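You operate a simulated robot arm through the tools that you are given. There is no shell and no other tool. Be economical: measure what you need, move in short steps, check, and stop when the job is done.

You are at the controls of a simulated robot arm. One attempt, no reset.

Task
Zero the red register, then wipe up the grease stain.
Fine: it sits in the white box and stays there; switch the box on and off again; use the yellow pad and put it back.
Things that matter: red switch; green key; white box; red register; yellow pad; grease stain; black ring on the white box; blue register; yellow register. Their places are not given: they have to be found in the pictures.

It is judged by the outcome, as a careful person would: the job done as asked, and still so three seconds after it is handed in. It fails if anything else is knocked over, pushed out of place, dropped, spilled or broken.

Robot
A 7-joint arm with a two-finger parallel gripper, fixed in place. Base frame: the origin is at the foot of the arm, x ahead of it, y to its left, z up; the work surface is at about z = 0. Lengths are in m, angles in degrees, forces in N, time in s.
With the tool pointing down near the work surface it reaches from about 0.24 to 0.62 m from the base axis. Its first joint turns from -66.0 to 66.0 degrees. Payload 2.6 kg.
The TCP is the grasp point between the finger pads, 0.03 m short of the fingertips. In the tool frame z runs along the fingers and y along their closing line. Largest opening 0.094 m; finger width 0.028, thickness 0.01; the body of the gripper, 0.05 by 0.096 m, starts 0.055 m behind the TCP.
Orientation is that of the tool frame in the base frame, as a unit quaternion [w, x, y, z]. With the fingers straight down and closing along the base's y, the tool's x points along the base's -x, its y along +y and its z along -z.

Tools
- The arm moves only by the tool jog_arm. Its argument "series" is one flat list of numbers, 6 for each row, row after row: the shift along the tool's x, y, z in m, then the turn, a rotation vector about the tool's x, y, z in degrees. In form: [x, y, z, rx, ry, rz, x, y, z, rx, ry, rz, ...]. A call has 1 to 12 rows; each row shifts and turns the commanded pose from where the row before left it, along the tool's axes as they then stand. "hand" is the finger opening in m, from 0 to 0.094, set as the call begins (left out, the last holds). Each row takes 0.2 s and may step no farther than 0.05 m and 8.6 degrees from the row before; otherwise, or with a gripper value out of range, the whole call is refused. A pose out of reach is approached as far as the arm can. The call stops where the force on the tool passes 40 N (or 10 N more than at its start, if that is more) or the arm is blocked; 0.2 s more then pass. The fingers move at their own pace (about 0.072 m/s each) and stop on an object; they squeeze with about 40 N. The grip force told is the motor's: it shows also when the fingers shut on nothing. Time passes only in rows, and 0.2 s behind the last, so rows that do not move let the fingers close. The reply holds the time, the measured pose of the TCP, the force on the tool along the base axes, the opening and the grip force, in the units named above and with some noise, and new pictures: "views" is both (left out), scene, wrist or none.
- Cameras (640 x 400 px; columns grow to the right, rows downward): "scene" is fixed at [0.0259, 0.425, 0.563]; the picture's right is [-0.86, -0.51, 0.00], its down [-0.30, 0.50, -0.81] and it looks along [0.42, -0.70, -0.58] (base axes); focal length 300 px, centre (320, 200). "wrist" rides on the gripper at [-0.037, 0, -0.058] in the tool frame; the picture's right is [0.00, -1.00, 0.00], its down [0.97, 0.00, -0.24] and it looks along [0.24, 0.00, 0.97] (tool axes); focal length 218 px, centre (320, 200).
- pixel_to_xyz(camera, pixels): for up to 12 pixels [column, row] of the newest picture of that camera ("zoom" is the newest enlarged one), the place [x, y, z] in the base frame of the surface seen there, good to about 0.002 m. It takes no simulated time.
- close_up(camera, box): a new picture of the part [left, top, right, bottom] of that camera's present view, enlarged. It takes no simulated time.
- sign_off(): hands the job in; it is judged then, once.

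Work in short steps. Measure before you move; look again where a grasp or a placing could have gone wrong, and mend it. You have 80 turns and 120 pictures in all, those below and enlarged ones among them. Open the gripper and draw the arm clear of the work before you hand the job in, unless the task says otherwise; then end with one line.

The tools are called as a command line: name --argument value ..., lists and objects as JSON in quotes. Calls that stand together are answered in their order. jog_arm: Moves the arm, as the interface text tells. Its arguments: {"type":"object","properties":{"series":{"type":"array","items":{"type":"number"}},"hand":{"type":"number"},"views":{"type":"string","enum":["both","scene","wrist","none"]}},"required":["series"]} The other tools are called the same way: pixel_to_xyz (camera, pixels) gives the place of the surface under pixels of a picture; close_up (camera, box) takes an enlarged picture of a part of a camera's view; sign_off () hands the job in.

At the start:

```text
time: 0.0
position: [0.3989, -0.0297, 0.3594]
ee_rot: [0.001, 0.0, 1.0, 0.0]
wrist_force: [-0.1, 0.1, -0.8]
finger_gap: 0.0941
grasp_force: 0.1
```

scene: 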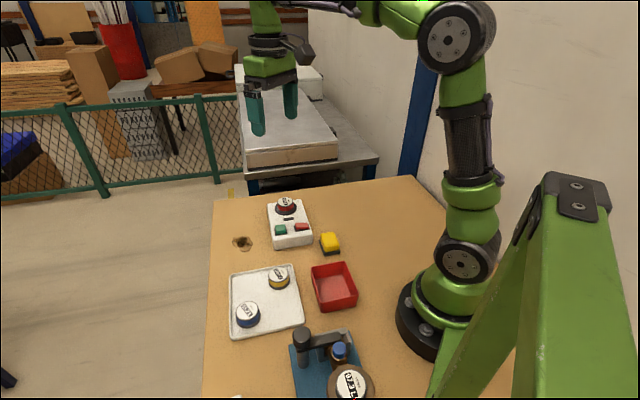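
wrist: 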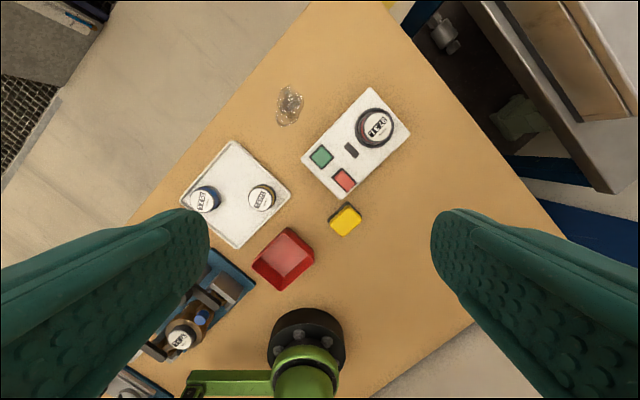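

The white box sits around scene (289,222) with something in its ring. I'll enlarge the box, the tray and the stain.

close_up --camera "scene" --box '[220, 180, 360, 268]'

close_up --camera "scene" --box '[220, 255, 400, 400]'

close_up --camera "wrist" --box '[260, 70, 420, 250]'

```text
4.55 times, centred on (290, 224) of scene
```

zoom: 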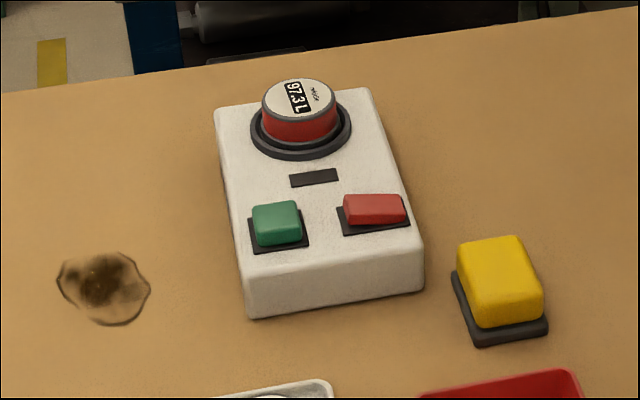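

```text
2.76 times, centred on (310, 328) of scene
```

zoom: 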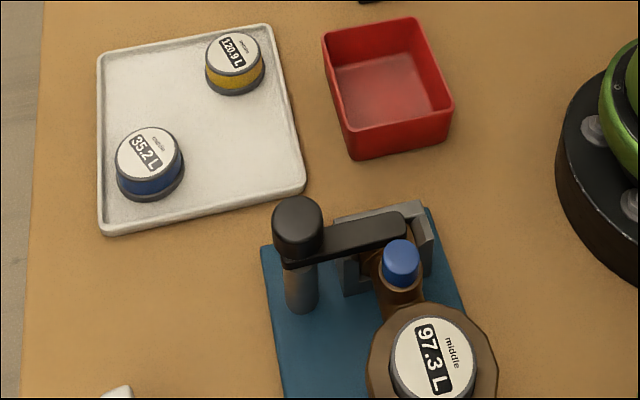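

```text
2.22 times, centred on (340, 160) of wrist
```

zoom: 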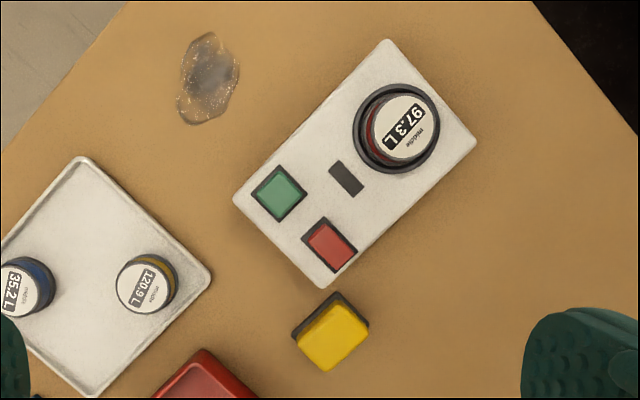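

The red register (97.3 L) already sits in the ring. Red switch looks like a rocker, the green is a key. I'll measure them.

close_up --camera "scene" --box '[262, 190, 326, 254]'

pixel_to_xyz --camera "wrist" --pixels '[[322, 156], [344, 180], [352, 150], [378, 126], [346, 220], [289, 105], [372, 88], [410, 130], [302, 158], [344, 200], [338, 224], [354, 216]]'

pixel_to_xyz --camera "scene" --pixels '[[281, 230], [302, 227], [289, 219], [286, 202], [329, 240], [242, 243], [269, 204], [300, 200], [274, 250], [312, 245], [233, 243], [252, 243]]'

```text
6.25 times, centred on (294, 222) of scene
```

zoom: 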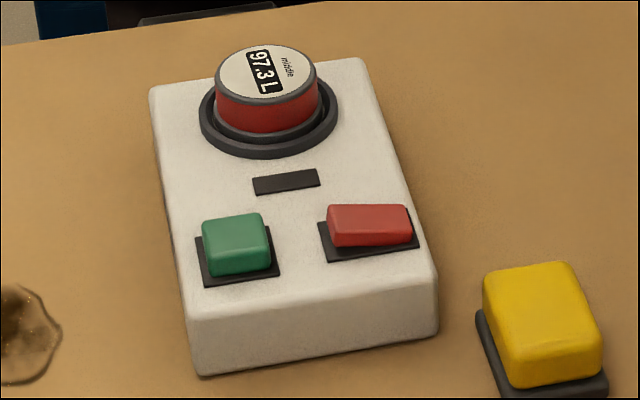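

```text
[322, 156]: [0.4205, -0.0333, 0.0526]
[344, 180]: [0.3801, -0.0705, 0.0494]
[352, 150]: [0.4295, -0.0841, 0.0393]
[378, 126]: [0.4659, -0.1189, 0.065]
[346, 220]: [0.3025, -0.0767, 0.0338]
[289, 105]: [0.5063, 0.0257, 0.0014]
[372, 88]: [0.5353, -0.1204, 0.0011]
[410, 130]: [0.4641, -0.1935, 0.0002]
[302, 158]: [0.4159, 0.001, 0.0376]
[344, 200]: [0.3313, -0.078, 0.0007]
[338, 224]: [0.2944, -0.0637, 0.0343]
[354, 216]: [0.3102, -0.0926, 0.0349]
```

```text
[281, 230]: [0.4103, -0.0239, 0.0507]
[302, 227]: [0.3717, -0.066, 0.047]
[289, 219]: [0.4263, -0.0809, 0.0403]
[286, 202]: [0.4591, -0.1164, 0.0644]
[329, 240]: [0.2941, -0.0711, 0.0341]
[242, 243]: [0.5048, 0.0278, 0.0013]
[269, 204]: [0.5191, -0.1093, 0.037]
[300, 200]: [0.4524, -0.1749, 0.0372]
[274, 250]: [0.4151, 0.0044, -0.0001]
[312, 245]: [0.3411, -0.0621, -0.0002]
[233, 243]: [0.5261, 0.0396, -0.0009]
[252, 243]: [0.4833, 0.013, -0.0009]
```

Now sample the red rocker's height profile and the green key in the zoom.

pixel_to_xyz --camera "zoom" --pixels '[[334, 212], [368, 212], [402, 212], [338, 228], [370, 228], [404, 228], [212, 222], [258, 222], [216, 244], [262, 244], [236, 232], [330, 250]]'

pixel_to_xyz --camera "zoom" --pixels '[[488, 272], [566, 268], [598, 342], [512, 350], [540, 310], [484, 340], [520, 390], [604, 382], [200, 240], [276, 274], [206, 284], [416, 246]]'

```text
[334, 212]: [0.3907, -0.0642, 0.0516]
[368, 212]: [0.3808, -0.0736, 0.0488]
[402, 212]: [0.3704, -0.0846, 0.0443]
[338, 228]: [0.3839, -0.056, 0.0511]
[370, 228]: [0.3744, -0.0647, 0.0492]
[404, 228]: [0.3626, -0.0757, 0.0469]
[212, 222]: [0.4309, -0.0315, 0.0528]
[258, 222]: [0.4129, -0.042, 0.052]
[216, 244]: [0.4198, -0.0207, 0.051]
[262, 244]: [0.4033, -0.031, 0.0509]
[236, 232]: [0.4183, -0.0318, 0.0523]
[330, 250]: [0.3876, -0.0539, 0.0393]
```

```text
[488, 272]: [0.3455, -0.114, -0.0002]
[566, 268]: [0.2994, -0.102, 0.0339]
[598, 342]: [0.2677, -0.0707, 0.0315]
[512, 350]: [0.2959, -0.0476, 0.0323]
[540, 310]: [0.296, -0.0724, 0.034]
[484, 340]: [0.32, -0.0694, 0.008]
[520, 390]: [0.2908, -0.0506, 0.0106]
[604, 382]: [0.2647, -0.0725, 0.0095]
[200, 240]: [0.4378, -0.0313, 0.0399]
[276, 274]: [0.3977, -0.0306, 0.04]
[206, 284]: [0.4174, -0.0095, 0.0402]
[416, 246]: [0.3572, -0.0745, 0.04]
```

Rocker: the inner end (toward green) is high at z≈0.0515 and the outer end low, so I press the inner end to switch on. Box axis from green to red is about (-0.725,-0.689), so I turn the tool 46.5°, close the fingers and go above it.

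jog_arm --series '[0, 0, 0.03, 0, 0, 7.75, 0, 0, 0.03, 0, 0, 7.75, 0, 0, 0.03, 0, 0, 7.75, 0, 0, 0.03, 0, 0, 7.75, 0, 0, 0.03, 0, 0, 7.75, 0, 0, 0.03, 0, 0, 7.75, -0.0138, -0.0243, 0.02, 0, 0, 0, 0, 0, 0.01, 0, 0, 0, 0, 0, 0, 0, 0, 0]' --hand 0

```text
time: 2.0
position: [0.3922, -0.0553, 0.1507]
ee_rot: [0.0, 0.395, 0.919, 0.0]
wrist_force: [-0.6, 0.3, -0.1]
finger_gap: 0.0002
grasp_force: 32.7
```

scene: 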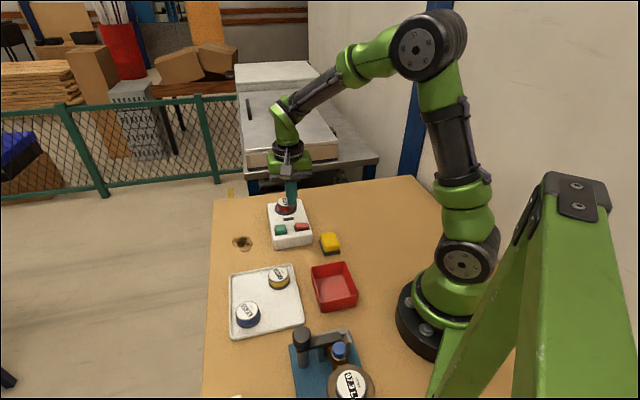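
wrist: 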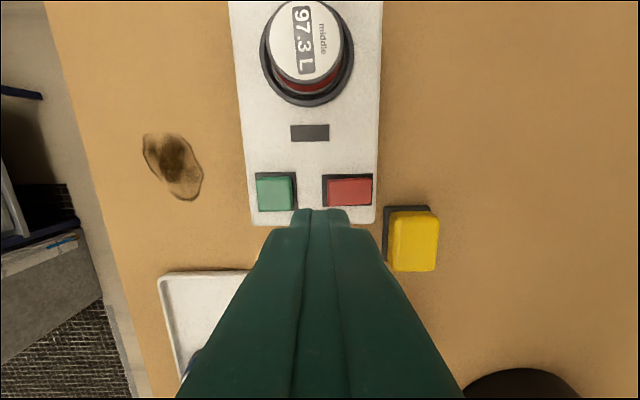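

Fingertips are aligned between the keys on the red side. Descend to just over the rocker.

jog_arm --series '[0, 0, 0.03, 0, 0, 0, 0, 0, 0.025, 0, 0, 0, 0, 0, 0.009, 0, 0, 0, 0, 0, 0, 0, 0, 0]' --views "wrist"

close_up --camera "scene" --box '[262, 190, 326, 254]'

```text
time: 3.0
position: [0.3915, -0.0545, 0.0847]
ee_rot: [0.0, 0.395, 0.919, 0.0]
wrist_force: [-0.9, -0.2, -0.3]
finger_gap: 0.0
grasp_force: 32.5
```

wrist: 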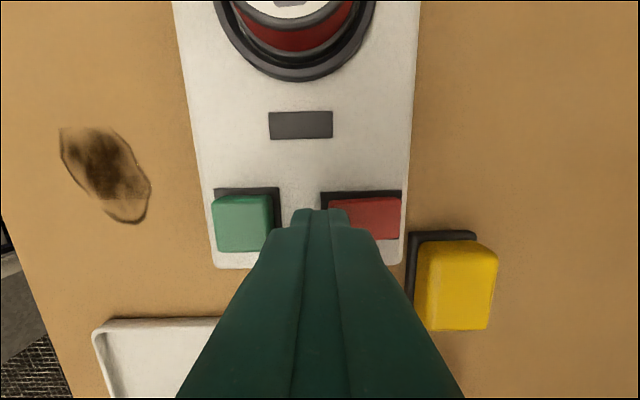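

```text
6.25 times, centred on (294, 222) of scene
```

zoom: 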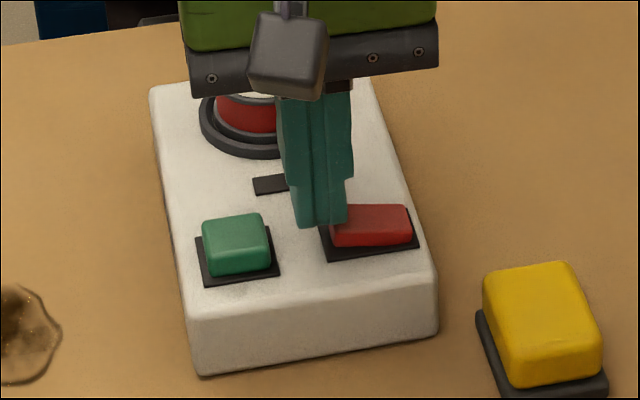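

The tip overlaps the rocker's raised inner end; nudge 3 mm toward it and press down in small steps, then lift.

jog_arm --series '[0, -0.003, 0.001, 0, 0, 0, 0, 0, 0.002, 0, 0, 0, 0, 0, 0.002, 0, 0, 0, 0, 0, 0.002, 0, 0, 0, 0, 0, 0.0015, 0, 0, 0]' --views "none"

close_up --camera "scene" --box '[262, 190, 326, 254]'

```text
time: 4.2
position: [0.388, -0.0578, 0.0777]
ee_rot: [0.0, 0.395, 0.919, 0.001]
wrist_force: [-3.8, 3.5, 10.8]
finger_gap: 0.0001
grasp_force: 33.5
```

```text
6.25 times, centred on (294, 222) of scene
```

zoom: 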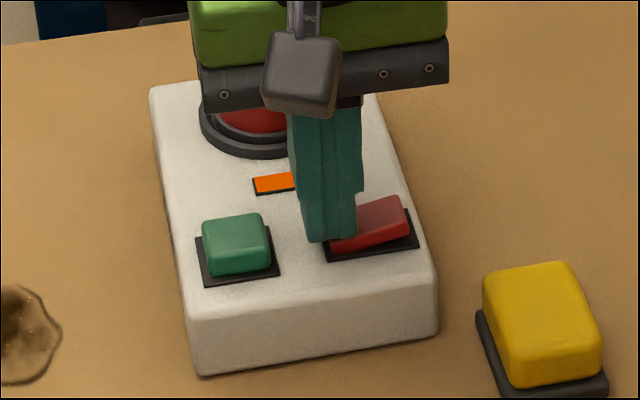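

The rocker flipped and the lamp is orange. Lift and move 39 mm along tool y over the green key.

jog_arm --series '[0, 0, -0.02, 0, 0, 0, 0, 0.02, 0, 0, 0, 0, 0, 0.019, 0, 0, 0, 0, 0, 0, 0.009, 0, 0, 0, 0, 0, 0, 0, 0, 0]' --views "wrist"

close_up --camera "scene" --box '[262, 190, 326, 254]'

```text
time: 5.4
position: [0.4172, -0.0307, 0.0862]
ee_rot: [-0.001, 0.395, 0.919, 0.0]
wrist_force: [0.9, 0.4, 0.1]
finger_gap: 0.0
grasp_force: 33.0
```

wrist: 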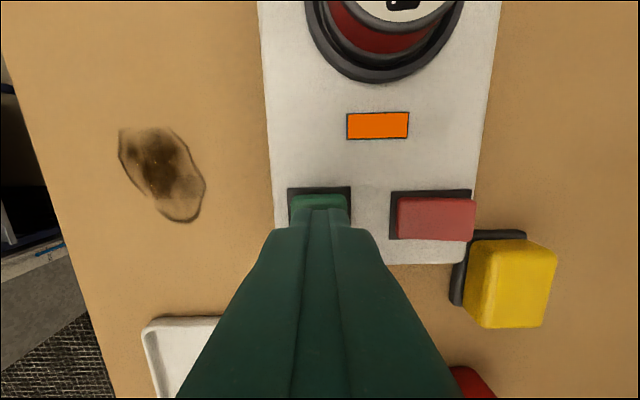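

```text
6.25 times, centred on (294, 222) of scene
```

zoom: 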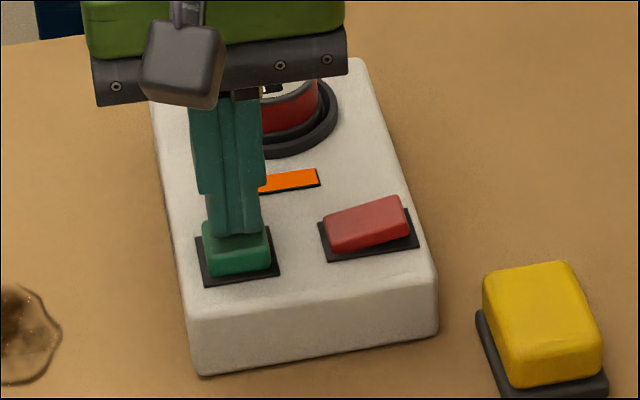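

Centred on the green key; press down slowly (tip now z≈0.056, key top 0.052).

jog_arm --series '[0, 0, 0.002, 0, 0, 0, 0, 0, 0.002, 0, 0, 0, 0, 0, 0.0015, 0, 0, 0, 0, 0, 0.0015, 0, 0, 0, 0, 0, 0.001, 0, 0, 0]' --views "wrist"

close_up --camera "scene" --box '[262, 190, 326, 254]'

```text
time: 6.6
position: [0.4157, -0.0319, 0.081]
ee_rot: [0.0, 0.395, 0.919, 0.0]
wrist_force: [1.3, 0.2, 1.1]
finger_gap: 0.0002
grasp_force: 33.3
```

wrist: 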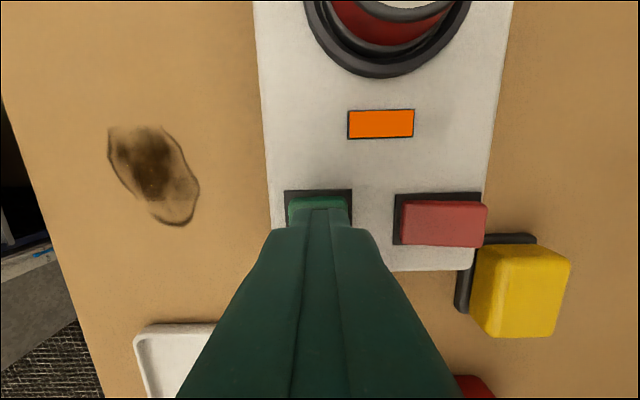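

```text
6.25 times, centred on (294, 222) of scene
```

zoom: 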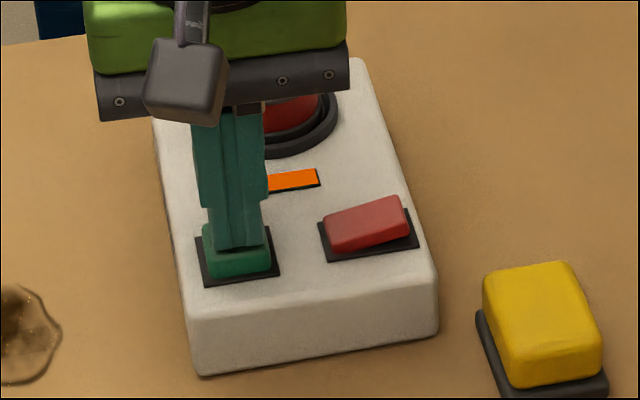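

Force only 1 N; keep pressing and watch the lamp.

jog_arm --series '[0, 0, 0.0015, 0, 0, 0, 0, 0, 0.0015, 0, 0, 0, 0, 0, 0.001, 0, 0, 0, 0, 0, 0, 0, 0, 0]' --views "none"

close_up --camera "scene" --box '[262, 190, 326, 254]'

```text
time: 7.6
position: [0.4169, -0.0303, 0.0755]
ee_rot: [0.0, 0.395, 0.919, 0.0]
wrist_force: [-5.1, -3.2, 10.0]
finger_gap: 0.0001
grasp_force: 32.8
```

```text
6.25 times, centred on (294, 222) of scene
```

zoom: 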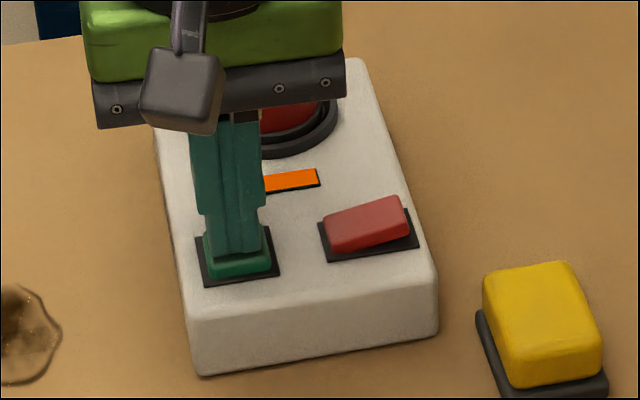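

The key is well depressed (10 N). Lift to read the register.

jog_arm --series '[0, 0, -0.03, 0, 0, 0, 0, 0, -0.03, 0, 0, 0, 0, 0, -0.02, 0, 0, 0, 0, 0, 0, 0, 0, 0]' --views "wrist"

close_up --camera "wrist" --box '[200, 0, 440, 240]'

```text
time: 8.6
position: [0.4178, -0.0296, 0.1562]
ee_rot: [0.0, 0.394, 0.919, 0.0]
wrist_force: [0.3, 0.0, -0.4]
finger_gap: 0.0002
grasp_force: 32.8
```

wrist: 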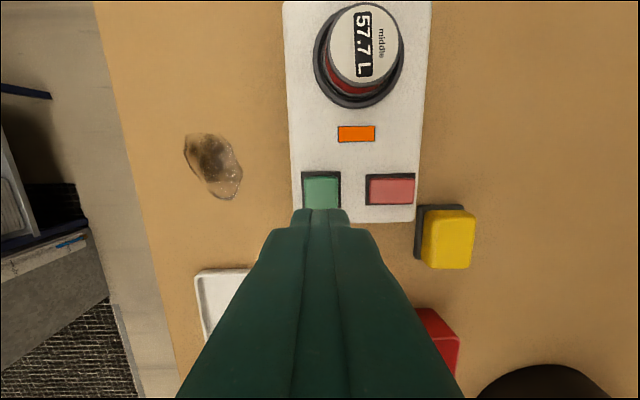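

```text
1.67 times, centred on (320, 120) of wrist
```

zoom: 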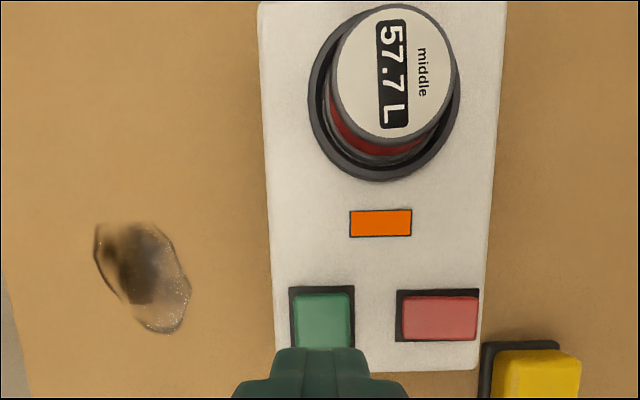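

The register counts down (57.7). Check whether it is still running or only while held.

jog_arm --series '[0, 0, 0, 0, 0, 0]' --views "wrist"

```text
time: 9.0
position: [0.4185, -0.0309, 0.1555]
ee_rot: [-0.001, 0.395, 0.919, 0.0]
wrist_force: [0.3, 0.3, 0.1]
finger_gap: 0.0001
grasp_force: 32.9
```

wrist: 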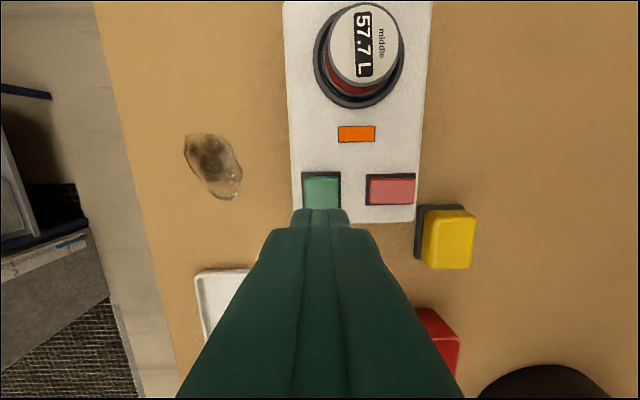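

It counts only while held. Press again for about the same time, lift and read.

jog_arm --series '[0, 0, 0.035, 0, 0, 0, 0, 0, 0.033, 0, 0, 0, 0, 0, 0.006, 0, 0, 0, 0, 0, 0.006, 0, 0, 0, 0, 0, 0, 0, 0, 0, 0, 0, 0, 0, 0, 0, 0, 0, -0.03, 0, 0, 0, 0, 0, -0.03, 0, 0, 0, 0, 0, -0.02, 0, 0, 0]' --views "wrist"

close_up --camera "wrist" --box '[280, 0, 440, 160]'

```text
time: 11.0
position: [0.4152, -0.0296, 0.1556]
ee_rot: [-0.001, 0.394, 0.919, -0.001]
wrist_force: [0.1, 0.0, 0.0]
finger_gap: 0.0
grasp_force: 32.1
```

wrist: 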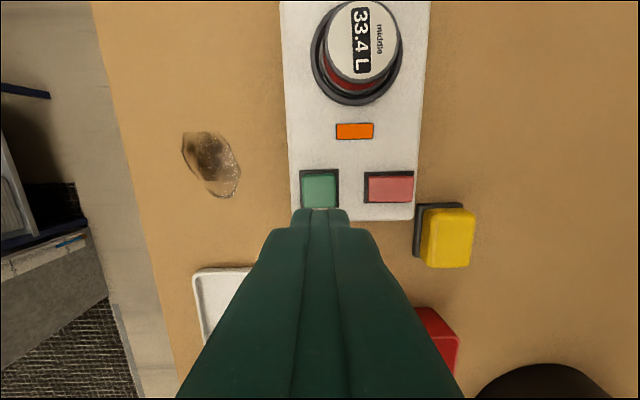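

```text
2.50 times, centred on (360, 80) of wrist
```

zoom: 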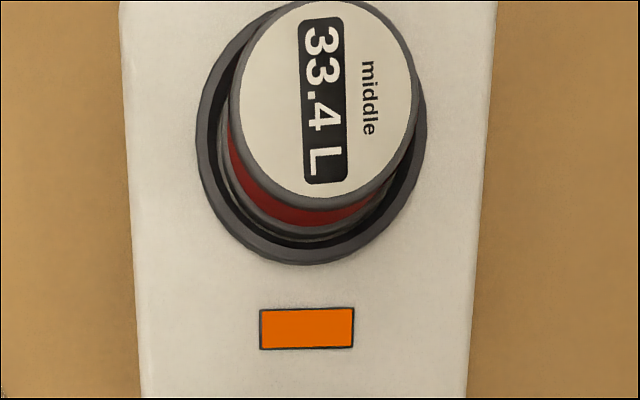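

24 L per such press. Repeat the same press once.

jog_arm --series '[0, 0, 0.035, 0, 0, 0, 0, 0, 0.033, 0, 0, 0, 0, 0, 0.006, 0, 0, 0, 0, 0, 0.006, 0, 0, 0, 0, 0, 0, 0, 0, 0, 0, 0, 0, 0, 0, 0, 0, 0, -0.03, 0, 0, 0, 0, 0, -0.03, 0, 0, 0, 0, 0, -0.02, 0, 0, 0]' --views "wrist"

close_up --camera "wrist" --box '[280, 0, 440, 160]'

```text
time: 12.3
position: [0.4177, -0.0308, 0.0773]
ee_rot: [0.001, 0.396, 0.918, 0.001]
wrist_force: [-6.3, -0.3, 10.2]
finger_gap: 0.0001
grasp_force: 33.5
stopped in row 6: the force on the tool passed its limit (the readings are from after the stop); the commanded pose is now the measured one
```

wrist: 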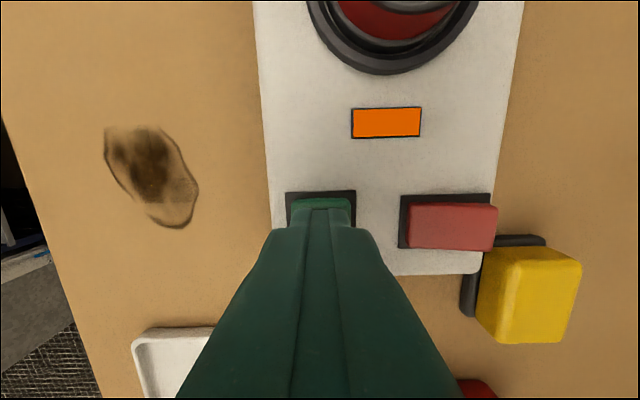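

```text
2.50 times, centred on (360, 80) of wrist
```

zoom: 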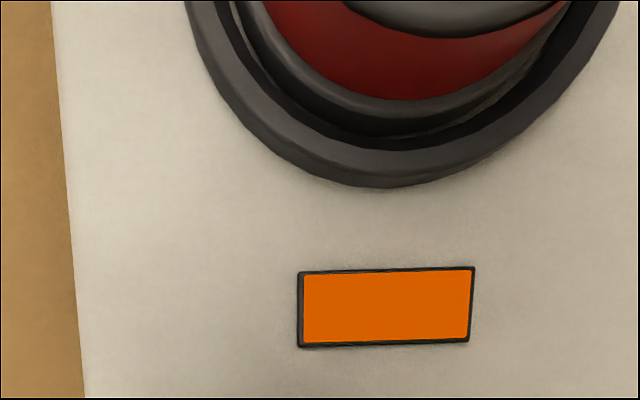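

Force limit reached by the press itself (>40 N briefly). Lift and read.

jog_arm --series '[0, 0, -0.03, 0, 0, 0, 0, 0, -0.03, 0, 0, 0, 0, 0, -0.02, 0, 0, 0, 0, 0, 0, 0, 0, 0]' --views "wrist"

close_up --camera "wrist" --box '[280, 0, 440, 160]'

```text
time: 13.3
position: [0.4154, -0.0296, 0.1553]
ee_rot: [-0.001, 0.395, 0.919, 0.001]
wrist_force: [0.0, -1.1, 1.0]
finger_gap: 0.0
grasp_force: 32.9
```

wrist: 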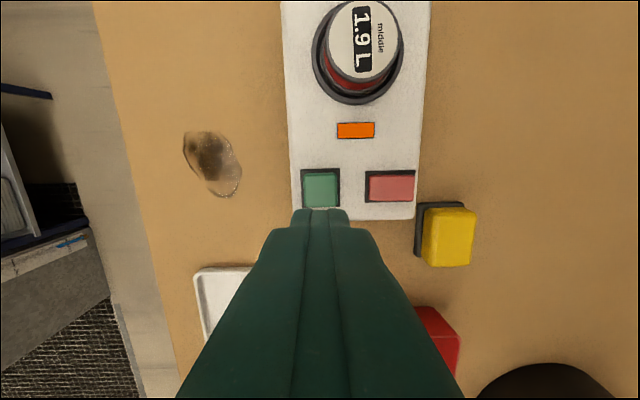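

```text
2.50 times, centred on (360, 80) of wrist
```

zoom: 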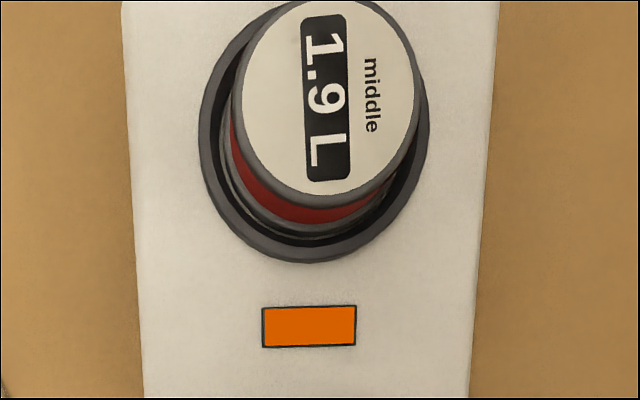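

1.9 L left. One more, shorter and gentler press.

jog_arm --series '[0, 0, 0.035, 0, 0, 0, 0, 0, 0.033, 0, 0, 0, 0, 0, 0.005, 0, 0, 0, 0, 0, 0.004, 0, 0, 0, 0, 0, 0.001, 0, 0, 0, 0, 0, -0.03, 0, 0, 0, 0, 0, -0.03, 0, 0, 0, 0, 0, -0.018, 0, 0, 0, 0, 0, 0, 0, 0, 0]' --views "wrist"

close_up --camera "wrist" --box '[280, 0, 440, 160]'

```text
time: 15.3
position: [0.416, -0.0301, 0.1555]
ee_rot: [-0.001, 0.396, 0.918, 0.001]
wrist_force: [-0.3, -0.3, 0.3]
finger_gap: 0.0001
grasp_force: 33.5
```

wrist: 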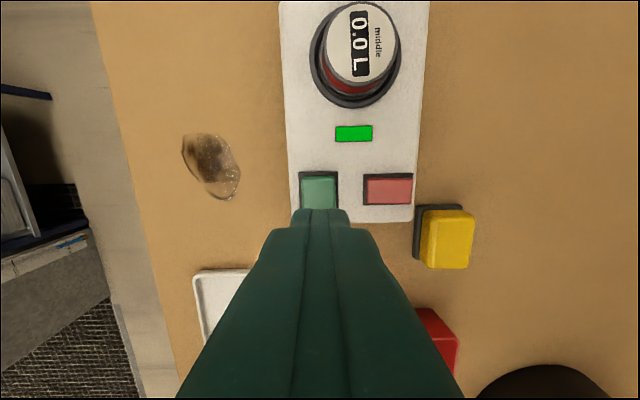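

```text
2.50 times, centred on (360, 80) of wrist
```

zoom: 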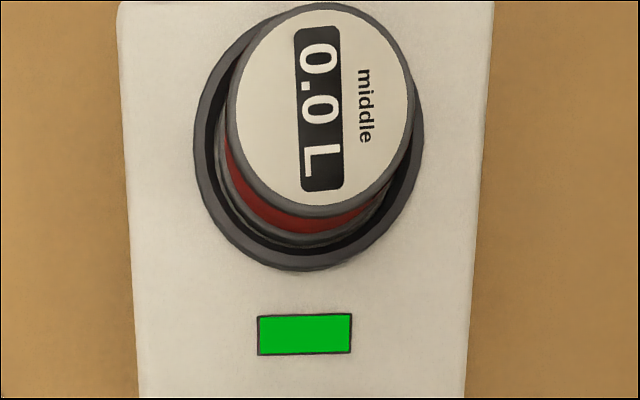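

0.0 L with a green lamp. Now move over the rocker's outer end (about 73 mm along -tool y) and descend to just above.

jog_arm --series '[0, -0.04, 0, 0, 0, 0, 0, -0.033, 0, 0, 0, 0, 0, 0, 0.035, 0, 0, 0, 0, 0, 0.034, 0, 0, 0, 0, 0, 0, 0, 0, 0]' --views "wrist"

close_up --camera "scene" --box '[262, 190, 326, 254]'

```text
time: 16.5
position: [0.3645, -0.08, 0.0877]
ee_rot: [0.0, 0.395, 0.919, 0.001]
wrist_force: [0.0, -0.9, -0.4]
finger_gap: 0.0002
grasp_force: 33.1
```

wrist: 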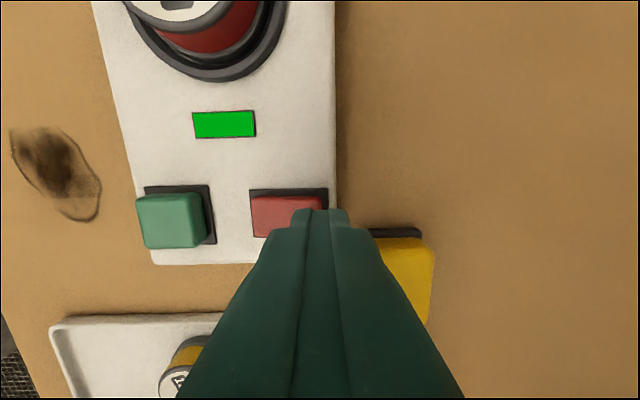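

```text
6.25 times, centred on (294, 222) of scene
```

zoom: 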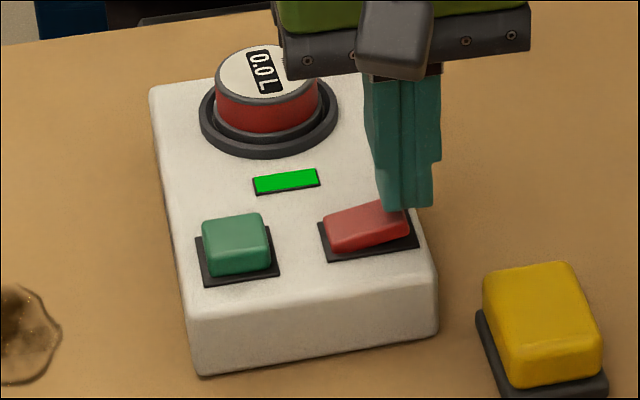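

Tip is over the raised outer end; shift 3 mm toward its middle and press.

jog_arm --series '[0.003, 0, 0.002, 0, 0, 0, 0, 0, 0.002, 0, 0, 0, 0, 0, 0.002, 0, 0, 0, 0, 0, 0.002, 0, 0, 0, 0, 0, 0.002, 0, 0, 0]' --views "none"

close_up --camera "scene" --box '[262, 190, 326, 254]'

```text
time: 17.7
position: [0.3605, -0.0802, 0.077]
ee_rot: [0.0, 0.396, 0.918, 0.001]
wrist_force: [-12.8, -2.2, 18.0]
finger_gap: 0.0003
grasp_force: 33.0
```

```text
6.25 times, centred on (294, 222) of scene
```

zoom: 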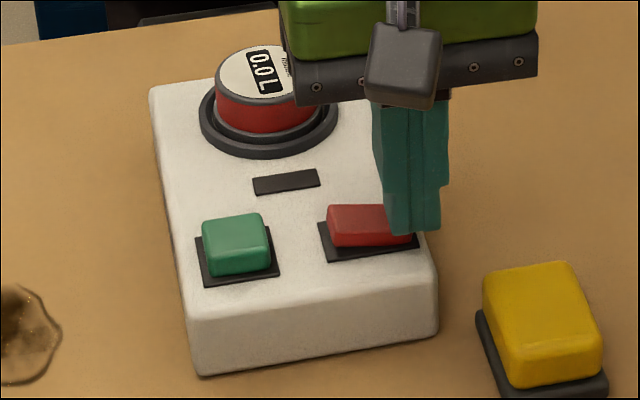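

Lamp is off, rocker back, register 0.0 L. Lift clear and look at the pad from above.

jog_arm --series '[0, 0, -0.04, 0, 0, 0, 0, 0, -0.04, 0, 0, 0, 0, 0, -0.04, 0, 0, 0, 0.02, 0, -0.01, 0, 0, 0, 0, 0, 0, 0, 0, 0]' --hand 0.06

close_up --camera "scene" --box '[210, 190, 370, 320]'

```text
time: 18.9
position: [0.3474, -0.0659, 0.2101]
ee_rot: [0.001, 0.396, 0.918, 0.001]
wrist_force: [0.2, 0.2, -1.0]
finger_gap: 0.0599
grasp_force: 0.1
```

scene: 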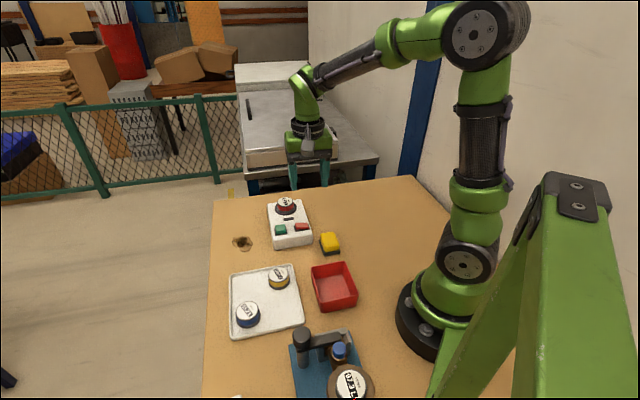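
wrist: 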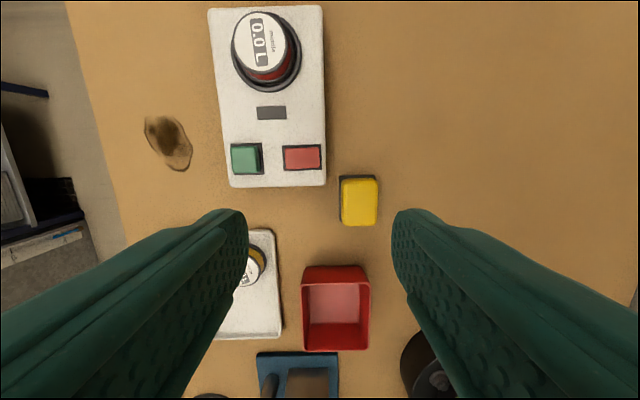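

```text
3.08 times, centred on (290, 255) of scene
```

zoom: 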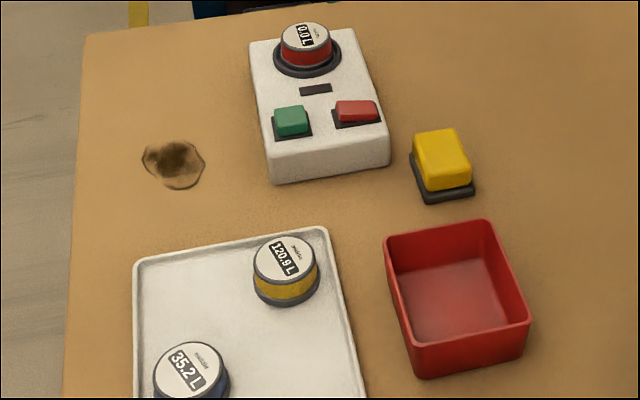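

Measure the pad's edges and the stain extent.

pixel_to_xyz --camera "wrist" --pixels '[[344, 180], [376, 180], [343, 223], [376, 223], [360, 202], [341, 200], [378, 200], [303, 268], [366, 268]]'

pixel_to_xyz --camera "zoom" --pixels '[[142, 160], [205, 160], [174, 138], [174, 189], [150, 145], [200, 182], [412, 165], [428, 202], [474, 194], [415, 138], [455, 132], [430, 188]]'

close_up --camera "wrist" --box '[310, 150, 410, 250]'

```text
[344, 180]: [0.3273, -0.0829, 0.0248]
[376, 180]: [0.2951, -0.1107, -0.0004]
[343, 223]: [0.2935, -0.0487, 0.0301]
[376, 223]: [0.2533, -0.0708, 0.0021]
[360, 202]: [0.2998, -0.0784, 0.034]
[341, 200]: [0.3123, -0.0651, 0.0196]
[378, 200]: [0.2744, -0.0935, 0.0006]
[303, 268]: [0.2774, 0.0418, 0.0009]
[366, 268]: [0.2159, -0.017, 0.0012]
```

```text
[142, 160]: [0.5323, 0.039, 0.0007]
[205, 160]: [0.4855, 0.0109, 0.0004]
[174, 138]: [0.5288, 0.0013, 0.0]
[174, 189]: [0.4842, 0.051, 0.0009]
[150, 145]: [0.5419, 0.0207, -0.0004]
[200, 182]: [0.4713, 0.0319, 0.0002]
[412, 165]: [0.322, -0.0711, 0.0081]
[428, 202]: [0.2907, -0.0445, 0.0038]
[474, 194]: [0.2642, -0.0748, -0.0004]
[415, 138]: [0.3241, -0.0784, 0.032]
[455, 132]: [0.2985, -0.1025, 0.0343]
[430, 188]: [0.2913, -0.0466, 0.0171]
```

```text
4.00 times, centred on (360, 200) of wrist
```

zoom: 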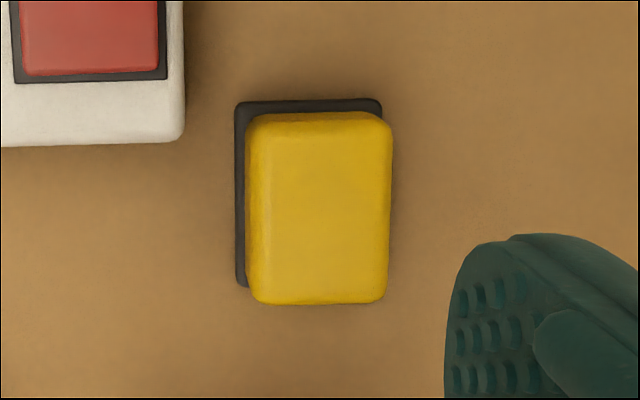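

Pad centre ≈ (0.2985,-0.0765), top z 0.034, ~0.039 wide across tool y. Move over it and come down halfway.

jog_arm --series '[0.013, -0.0214, 0.02, 0, 0, 0, 0.013, -0.0214, 0.03, 0, 0, 0, 0, 0, 0.04, 0, 0, 0, 0, 0, 0, 0, 0, 0]' --hand 0.056

close_up --camera "scene" --box '[280, 180, 380, 280]'

```text
time: 19.9
position: [0.2971, -0.0738, 0.1174]
ee_rot: [0.001, 0.396, 0.918, 0.001]
wrist_force: [-0.4, 0.2, 0.6]
finger_gap: 0.056
grasp_force: 0.1
```

scene: 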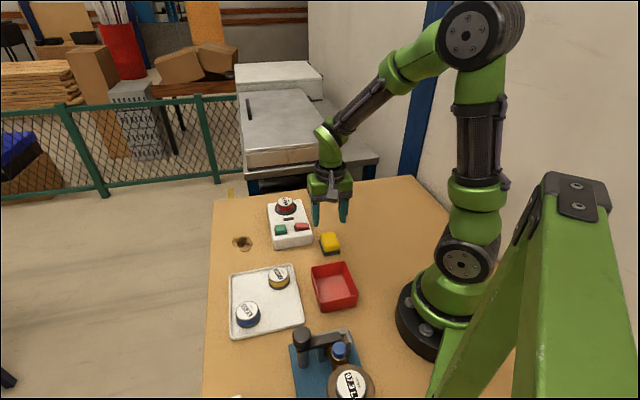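
wrist: 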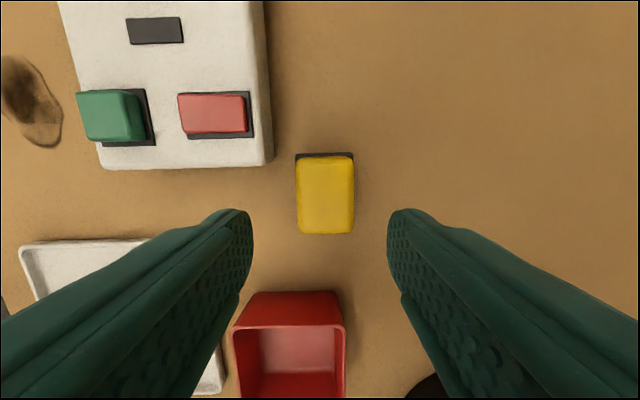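

```text
4.00 times, centred on (330, 230) of scene
```

zoom: 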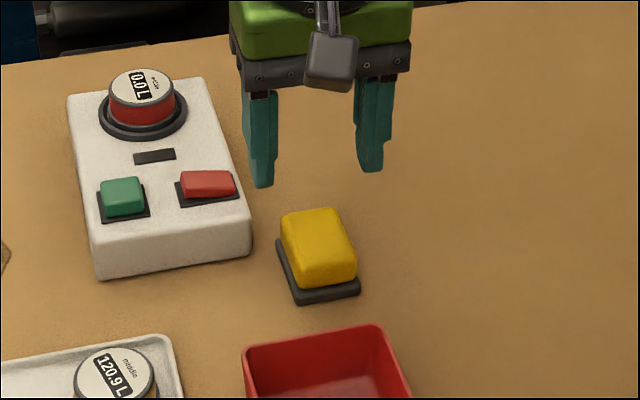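

Pad is ~3 mm to the right of finger centre; correct, and descend to TCP z≈0.044.

jog_arm --series '[-0.003, -0.003, 0.02, 0, 0, 0, 0, 0, 0.03, 0, 0, 0, 0, 0, 0.015, 0, 0, 0, 0, 0, 0.008, 0, 0, 0, 0, 0, 0, 0, 0, 0]'

close_up --camera "scene" --box '[280, 180, 380, 280]'

```text
time: 21.1
position: [0.2988, -0.0765, 0.0428]
ee_rot: [-0.001, 0.396, 0.918, 0.002]
wrist_force: [0.2, -0.5, 0.9]
finger_gap: 0.0561
grasp_force: 0.1
```

scene: 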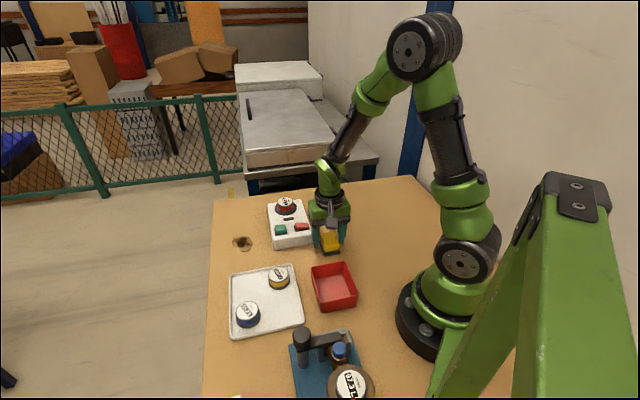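
wrist: 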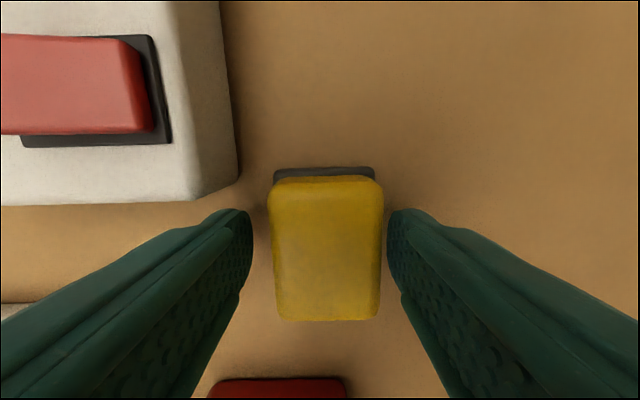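

```text
4.00 times, centred on (330, 230) of scene
```

zoom: 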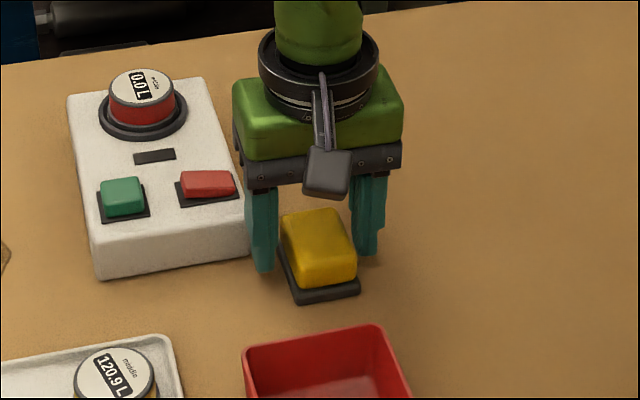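

Good straddle; 2 mm y-correction then close.

jog_arm --series '[0, -0.0018, 0, 0, 0, 0, 0, 0, 0, 0, 0, 0]' --views "none"

jog_arm --series '[0, 0, 0, 0, 0, 0, 0, 0, 0, 0, 0, 0, 0, 0, 0, 0, 0, 0]' --hand 0.02 --views "wrist"

close_up --camera "scene" --box '[280, 180, 380, 280]'

```text
time: 21.7
position: [0.2973, -0.0789, 0.0424]
ee_rot: [-0.001, 0.396, 0.918, 0.001]
wrist_force: [0.4, -0.6, -0.4]
finger_gap: 0.0559
grasp_force: 0.1
```

```text
time: 22.5
position: [0.2971, -0.0792, 0.0424]
ee_rot: [0.0, 0.396, 0.918, 0.001]
wrist_force: [-0.4, -0.2, 2.1]
finger_gap: 0.0385
grasp_force: 39.9
```

wrist: 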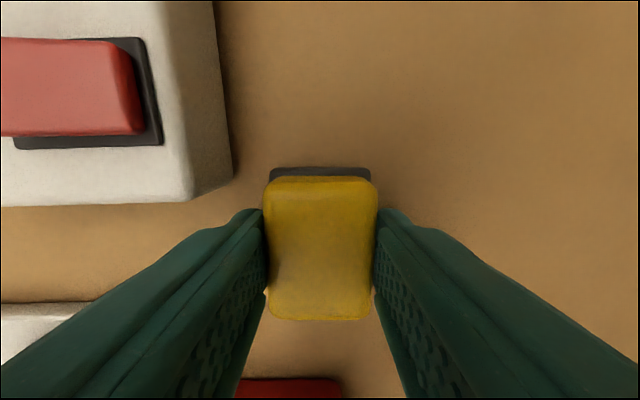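

```text
4.00 times, centred on (330, 230) of scene
```

zoom: 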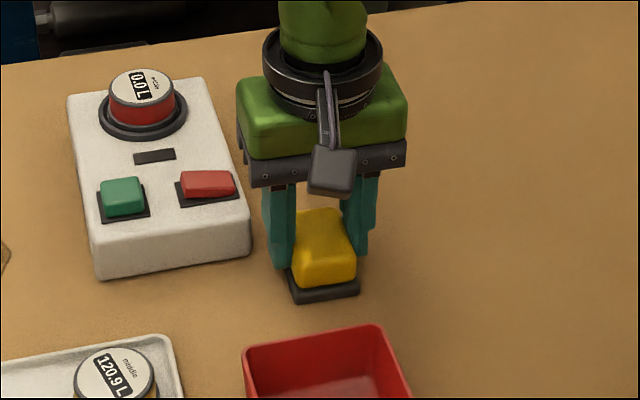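

Gripped at 0.0385 m. Lift straight up and see whether the dark base comes along.

jog_arm --series '[0, 0, -0.02, 0, 0, 0, 0, 0, -0.03, 0, 0, 0, 0, 0, -0.03, 0, 0, 0, 0, 0, 0, 0, 0, 0]'

close_up --camera "scene" --box '[280, 180, 380, 280]'

```text
time: 23.5
position: [0.2986, -0.0794, 0.1221]
ee_rot: [-0.001, 0.395, 0.919, 0.002]
wrist_force: [0.2, 0.5, -0.3]
finger_gap: 0.0389
grasp_force: 40.0
```

scene: 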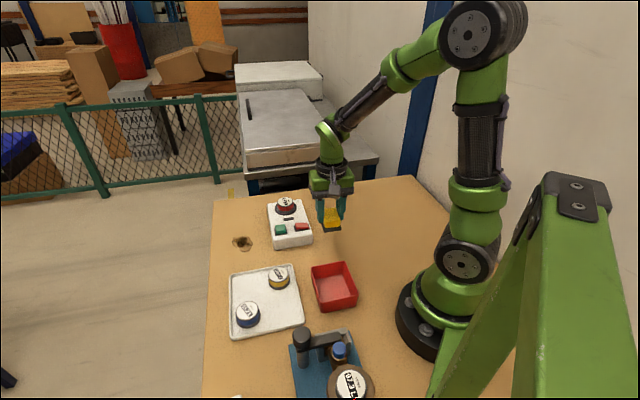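
wrist: 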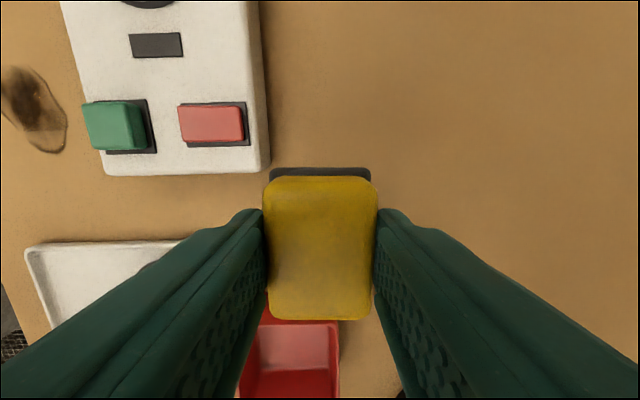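

```text
4.00 times, centred on (330, 230) of scene
```

zoom: 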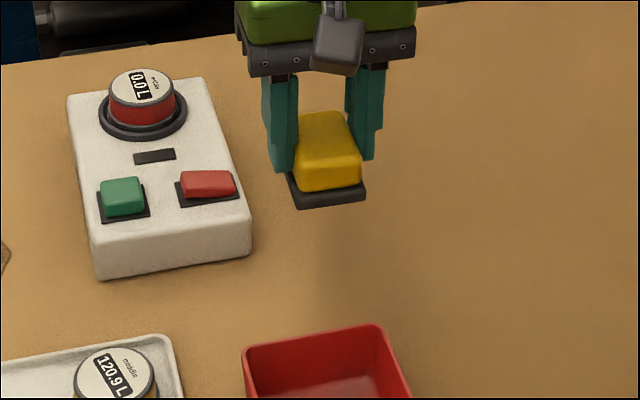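

The dark layer is the pad's sole and comes along. Home TCP is (0.297,-0.079,0.042). Raise and carry it over the stain at about (0.506,0.026).

jog_arm --series '[0, 0, -0.03, 0, 0, 0, 0, 0, -0.02, 0, 0, 0, -0.0134, 0.0446, 0, 0, 0, 0, -0.0134, 0.0446, 0, 0, 0, 0, -0.0134, 0.0446, 0, 0, 0, 0, -0.0134, 0.0446, 0, 0, 0, 0, -0.0134, 0.0446, 0, 0, 0, 0, 0, 0, 0, 0, 0, 0]'

close_up --camera "scene" --box '[200, 160, 320, 280]'

```text
time: 25.3
position: [0.5075, 0.0255, 0.177]
ee_rot: [0.0, 0.396, 0.918, 0.001]
wrist_force: [0.6, 0.5, -0.6]
finger_gap: 0.0387
grasp_force: 40.2
```

scene: 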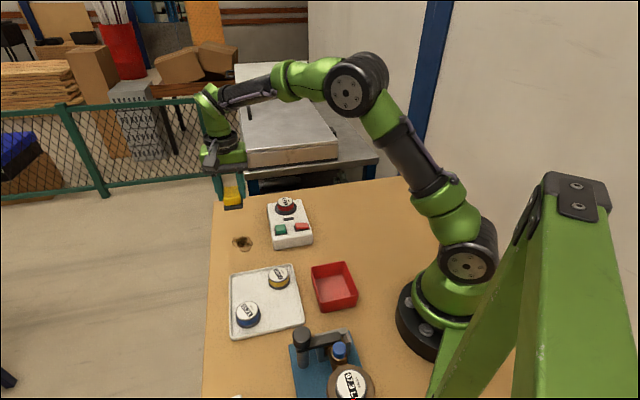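
wrist: 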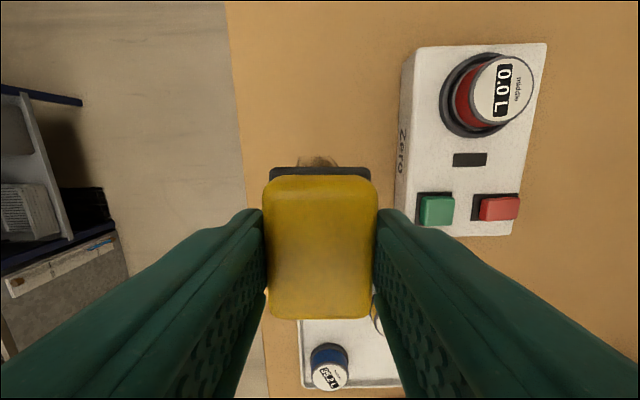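

```text
3.33 times, centred on (260, 220) of scene
```

zoom: 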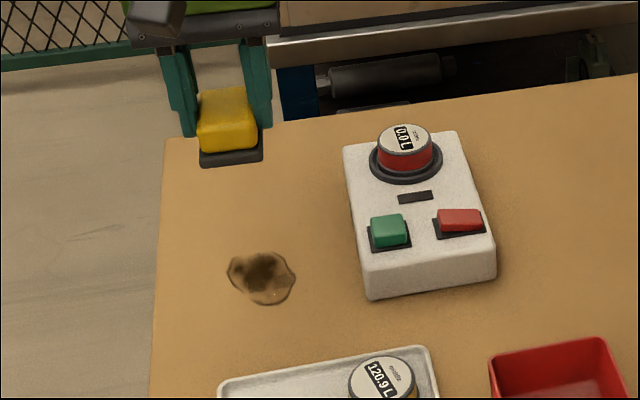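

Measure stain outline and clearance to the box, tray and table edge in the zoom.

pixel_to_xyz --camera "zoom" --pixels '[[228, 270], [236, 258], [262, 251], [284, 260], [295, 279], [288, 298], [265, 305], [243, 293], [262, 277], [218, 380], [430, 348], [158, 270]]'

```text
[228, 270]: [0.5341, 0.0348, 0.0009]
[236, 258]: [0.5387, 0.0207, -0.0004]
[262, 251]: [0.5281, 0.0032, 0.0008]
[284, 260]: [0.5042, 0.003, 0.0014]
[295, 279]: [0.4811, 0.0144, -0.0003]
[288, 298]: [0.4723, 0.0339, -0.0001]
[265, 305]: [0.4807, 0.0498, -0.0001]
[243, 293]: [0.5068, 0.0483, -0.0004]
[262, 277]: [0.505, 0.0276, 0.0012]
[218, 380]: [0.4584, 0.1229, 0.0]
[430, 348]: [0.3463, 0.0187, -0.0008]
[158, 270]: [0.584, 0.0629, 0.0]
```

Stain spans about ±33 mm along tool x and ±27 mm along tool y; nothing is within reach of the strokes. Descend to just above.

jog_arm --series '[0, 0, 0.045, 0, 0, 0, 0, 0, 0.045, 0, 0, 0, 0, 0, 0.03, 0, 0, 0, 0, 0, 0.008, 0, 0, 0, 0, 0, 0, 0, 0, 0]' --views "none"

```text
time: 26.5
position: [0.5069, 0.0257, 0.0465]
ee_rot: [-0.001, 0.396, 0.918, 0.002]
wrist_force: [-0.5, 1.1, -1.3]
finger_gap: 0.0388
grasp_force: 40.1
```

Lower in 1.5 mm steps to feel contact.

jog_arm --series '[0, 0, 0.002, 0, 0, 0, 0, 0, 0.0015, 0, 0, 0, 0, 0, 0.0015, 0, 0, 0, 0, 0, 0, 0, 0, 0]' --views "none"

```text
time: 27.5
position: [0.5074, 0.0247, 0.0431]
ee_rot: [0.002, 0.395, 0.919, 0.0]
wrist_force: [-5.6, -1.5, 18.4]
finger_gap: 0.0387
grasp_force: 40.0
```

Contact at ~18 N. Ease 0.5 mm and wipe in three overlapping strokes.

jog_arm --series '[-0.022, 0, -0.0005, 0, 0, 0, 0.022, 0, 0, 0, 0, 0, 0.022, 0, 0, 0, 0, 0, 0, 0.014, 0, 0, 0, 0, -0.022, 0, 0, 0, 0, 0, -0.022, 0, 0, 0, 0, 0, 0, -0.028, 0, 0, 0, 0, 0.022, 0, 0, 0, 0, 0, 0.022, 0, 0, 0, 0, 0, 0, 0.014, 0, 0, 0, 0, -0.022, 0, 0, 0, 0, 0, 0, 0, 0, 0, 0, 0]' --views "scene"

close_up --camera "scene" --box '[200, 160, 320, 280]'

```text
time: 30.1
position: [0.5068, 0.0253, 0.0424]
ee_rot: [0.0, 0.395, 0.919, 0.001]
wrist_force: [-1.9, 3.3, 8.0]
finger_gap: 0.0386
grasp_force: 39.9
```

scene: 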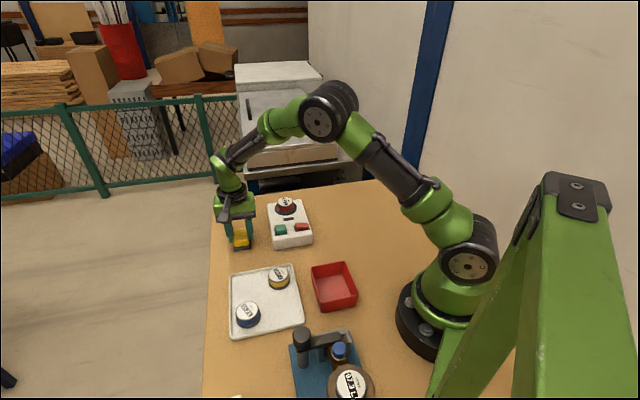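

```text
3.33 times, centred on (260, 220) of scene
```

zoom: 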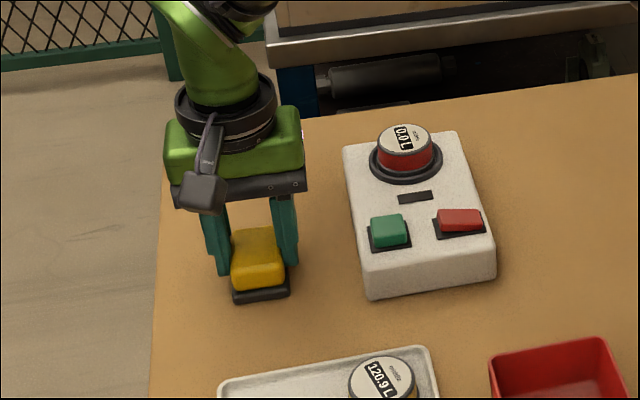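

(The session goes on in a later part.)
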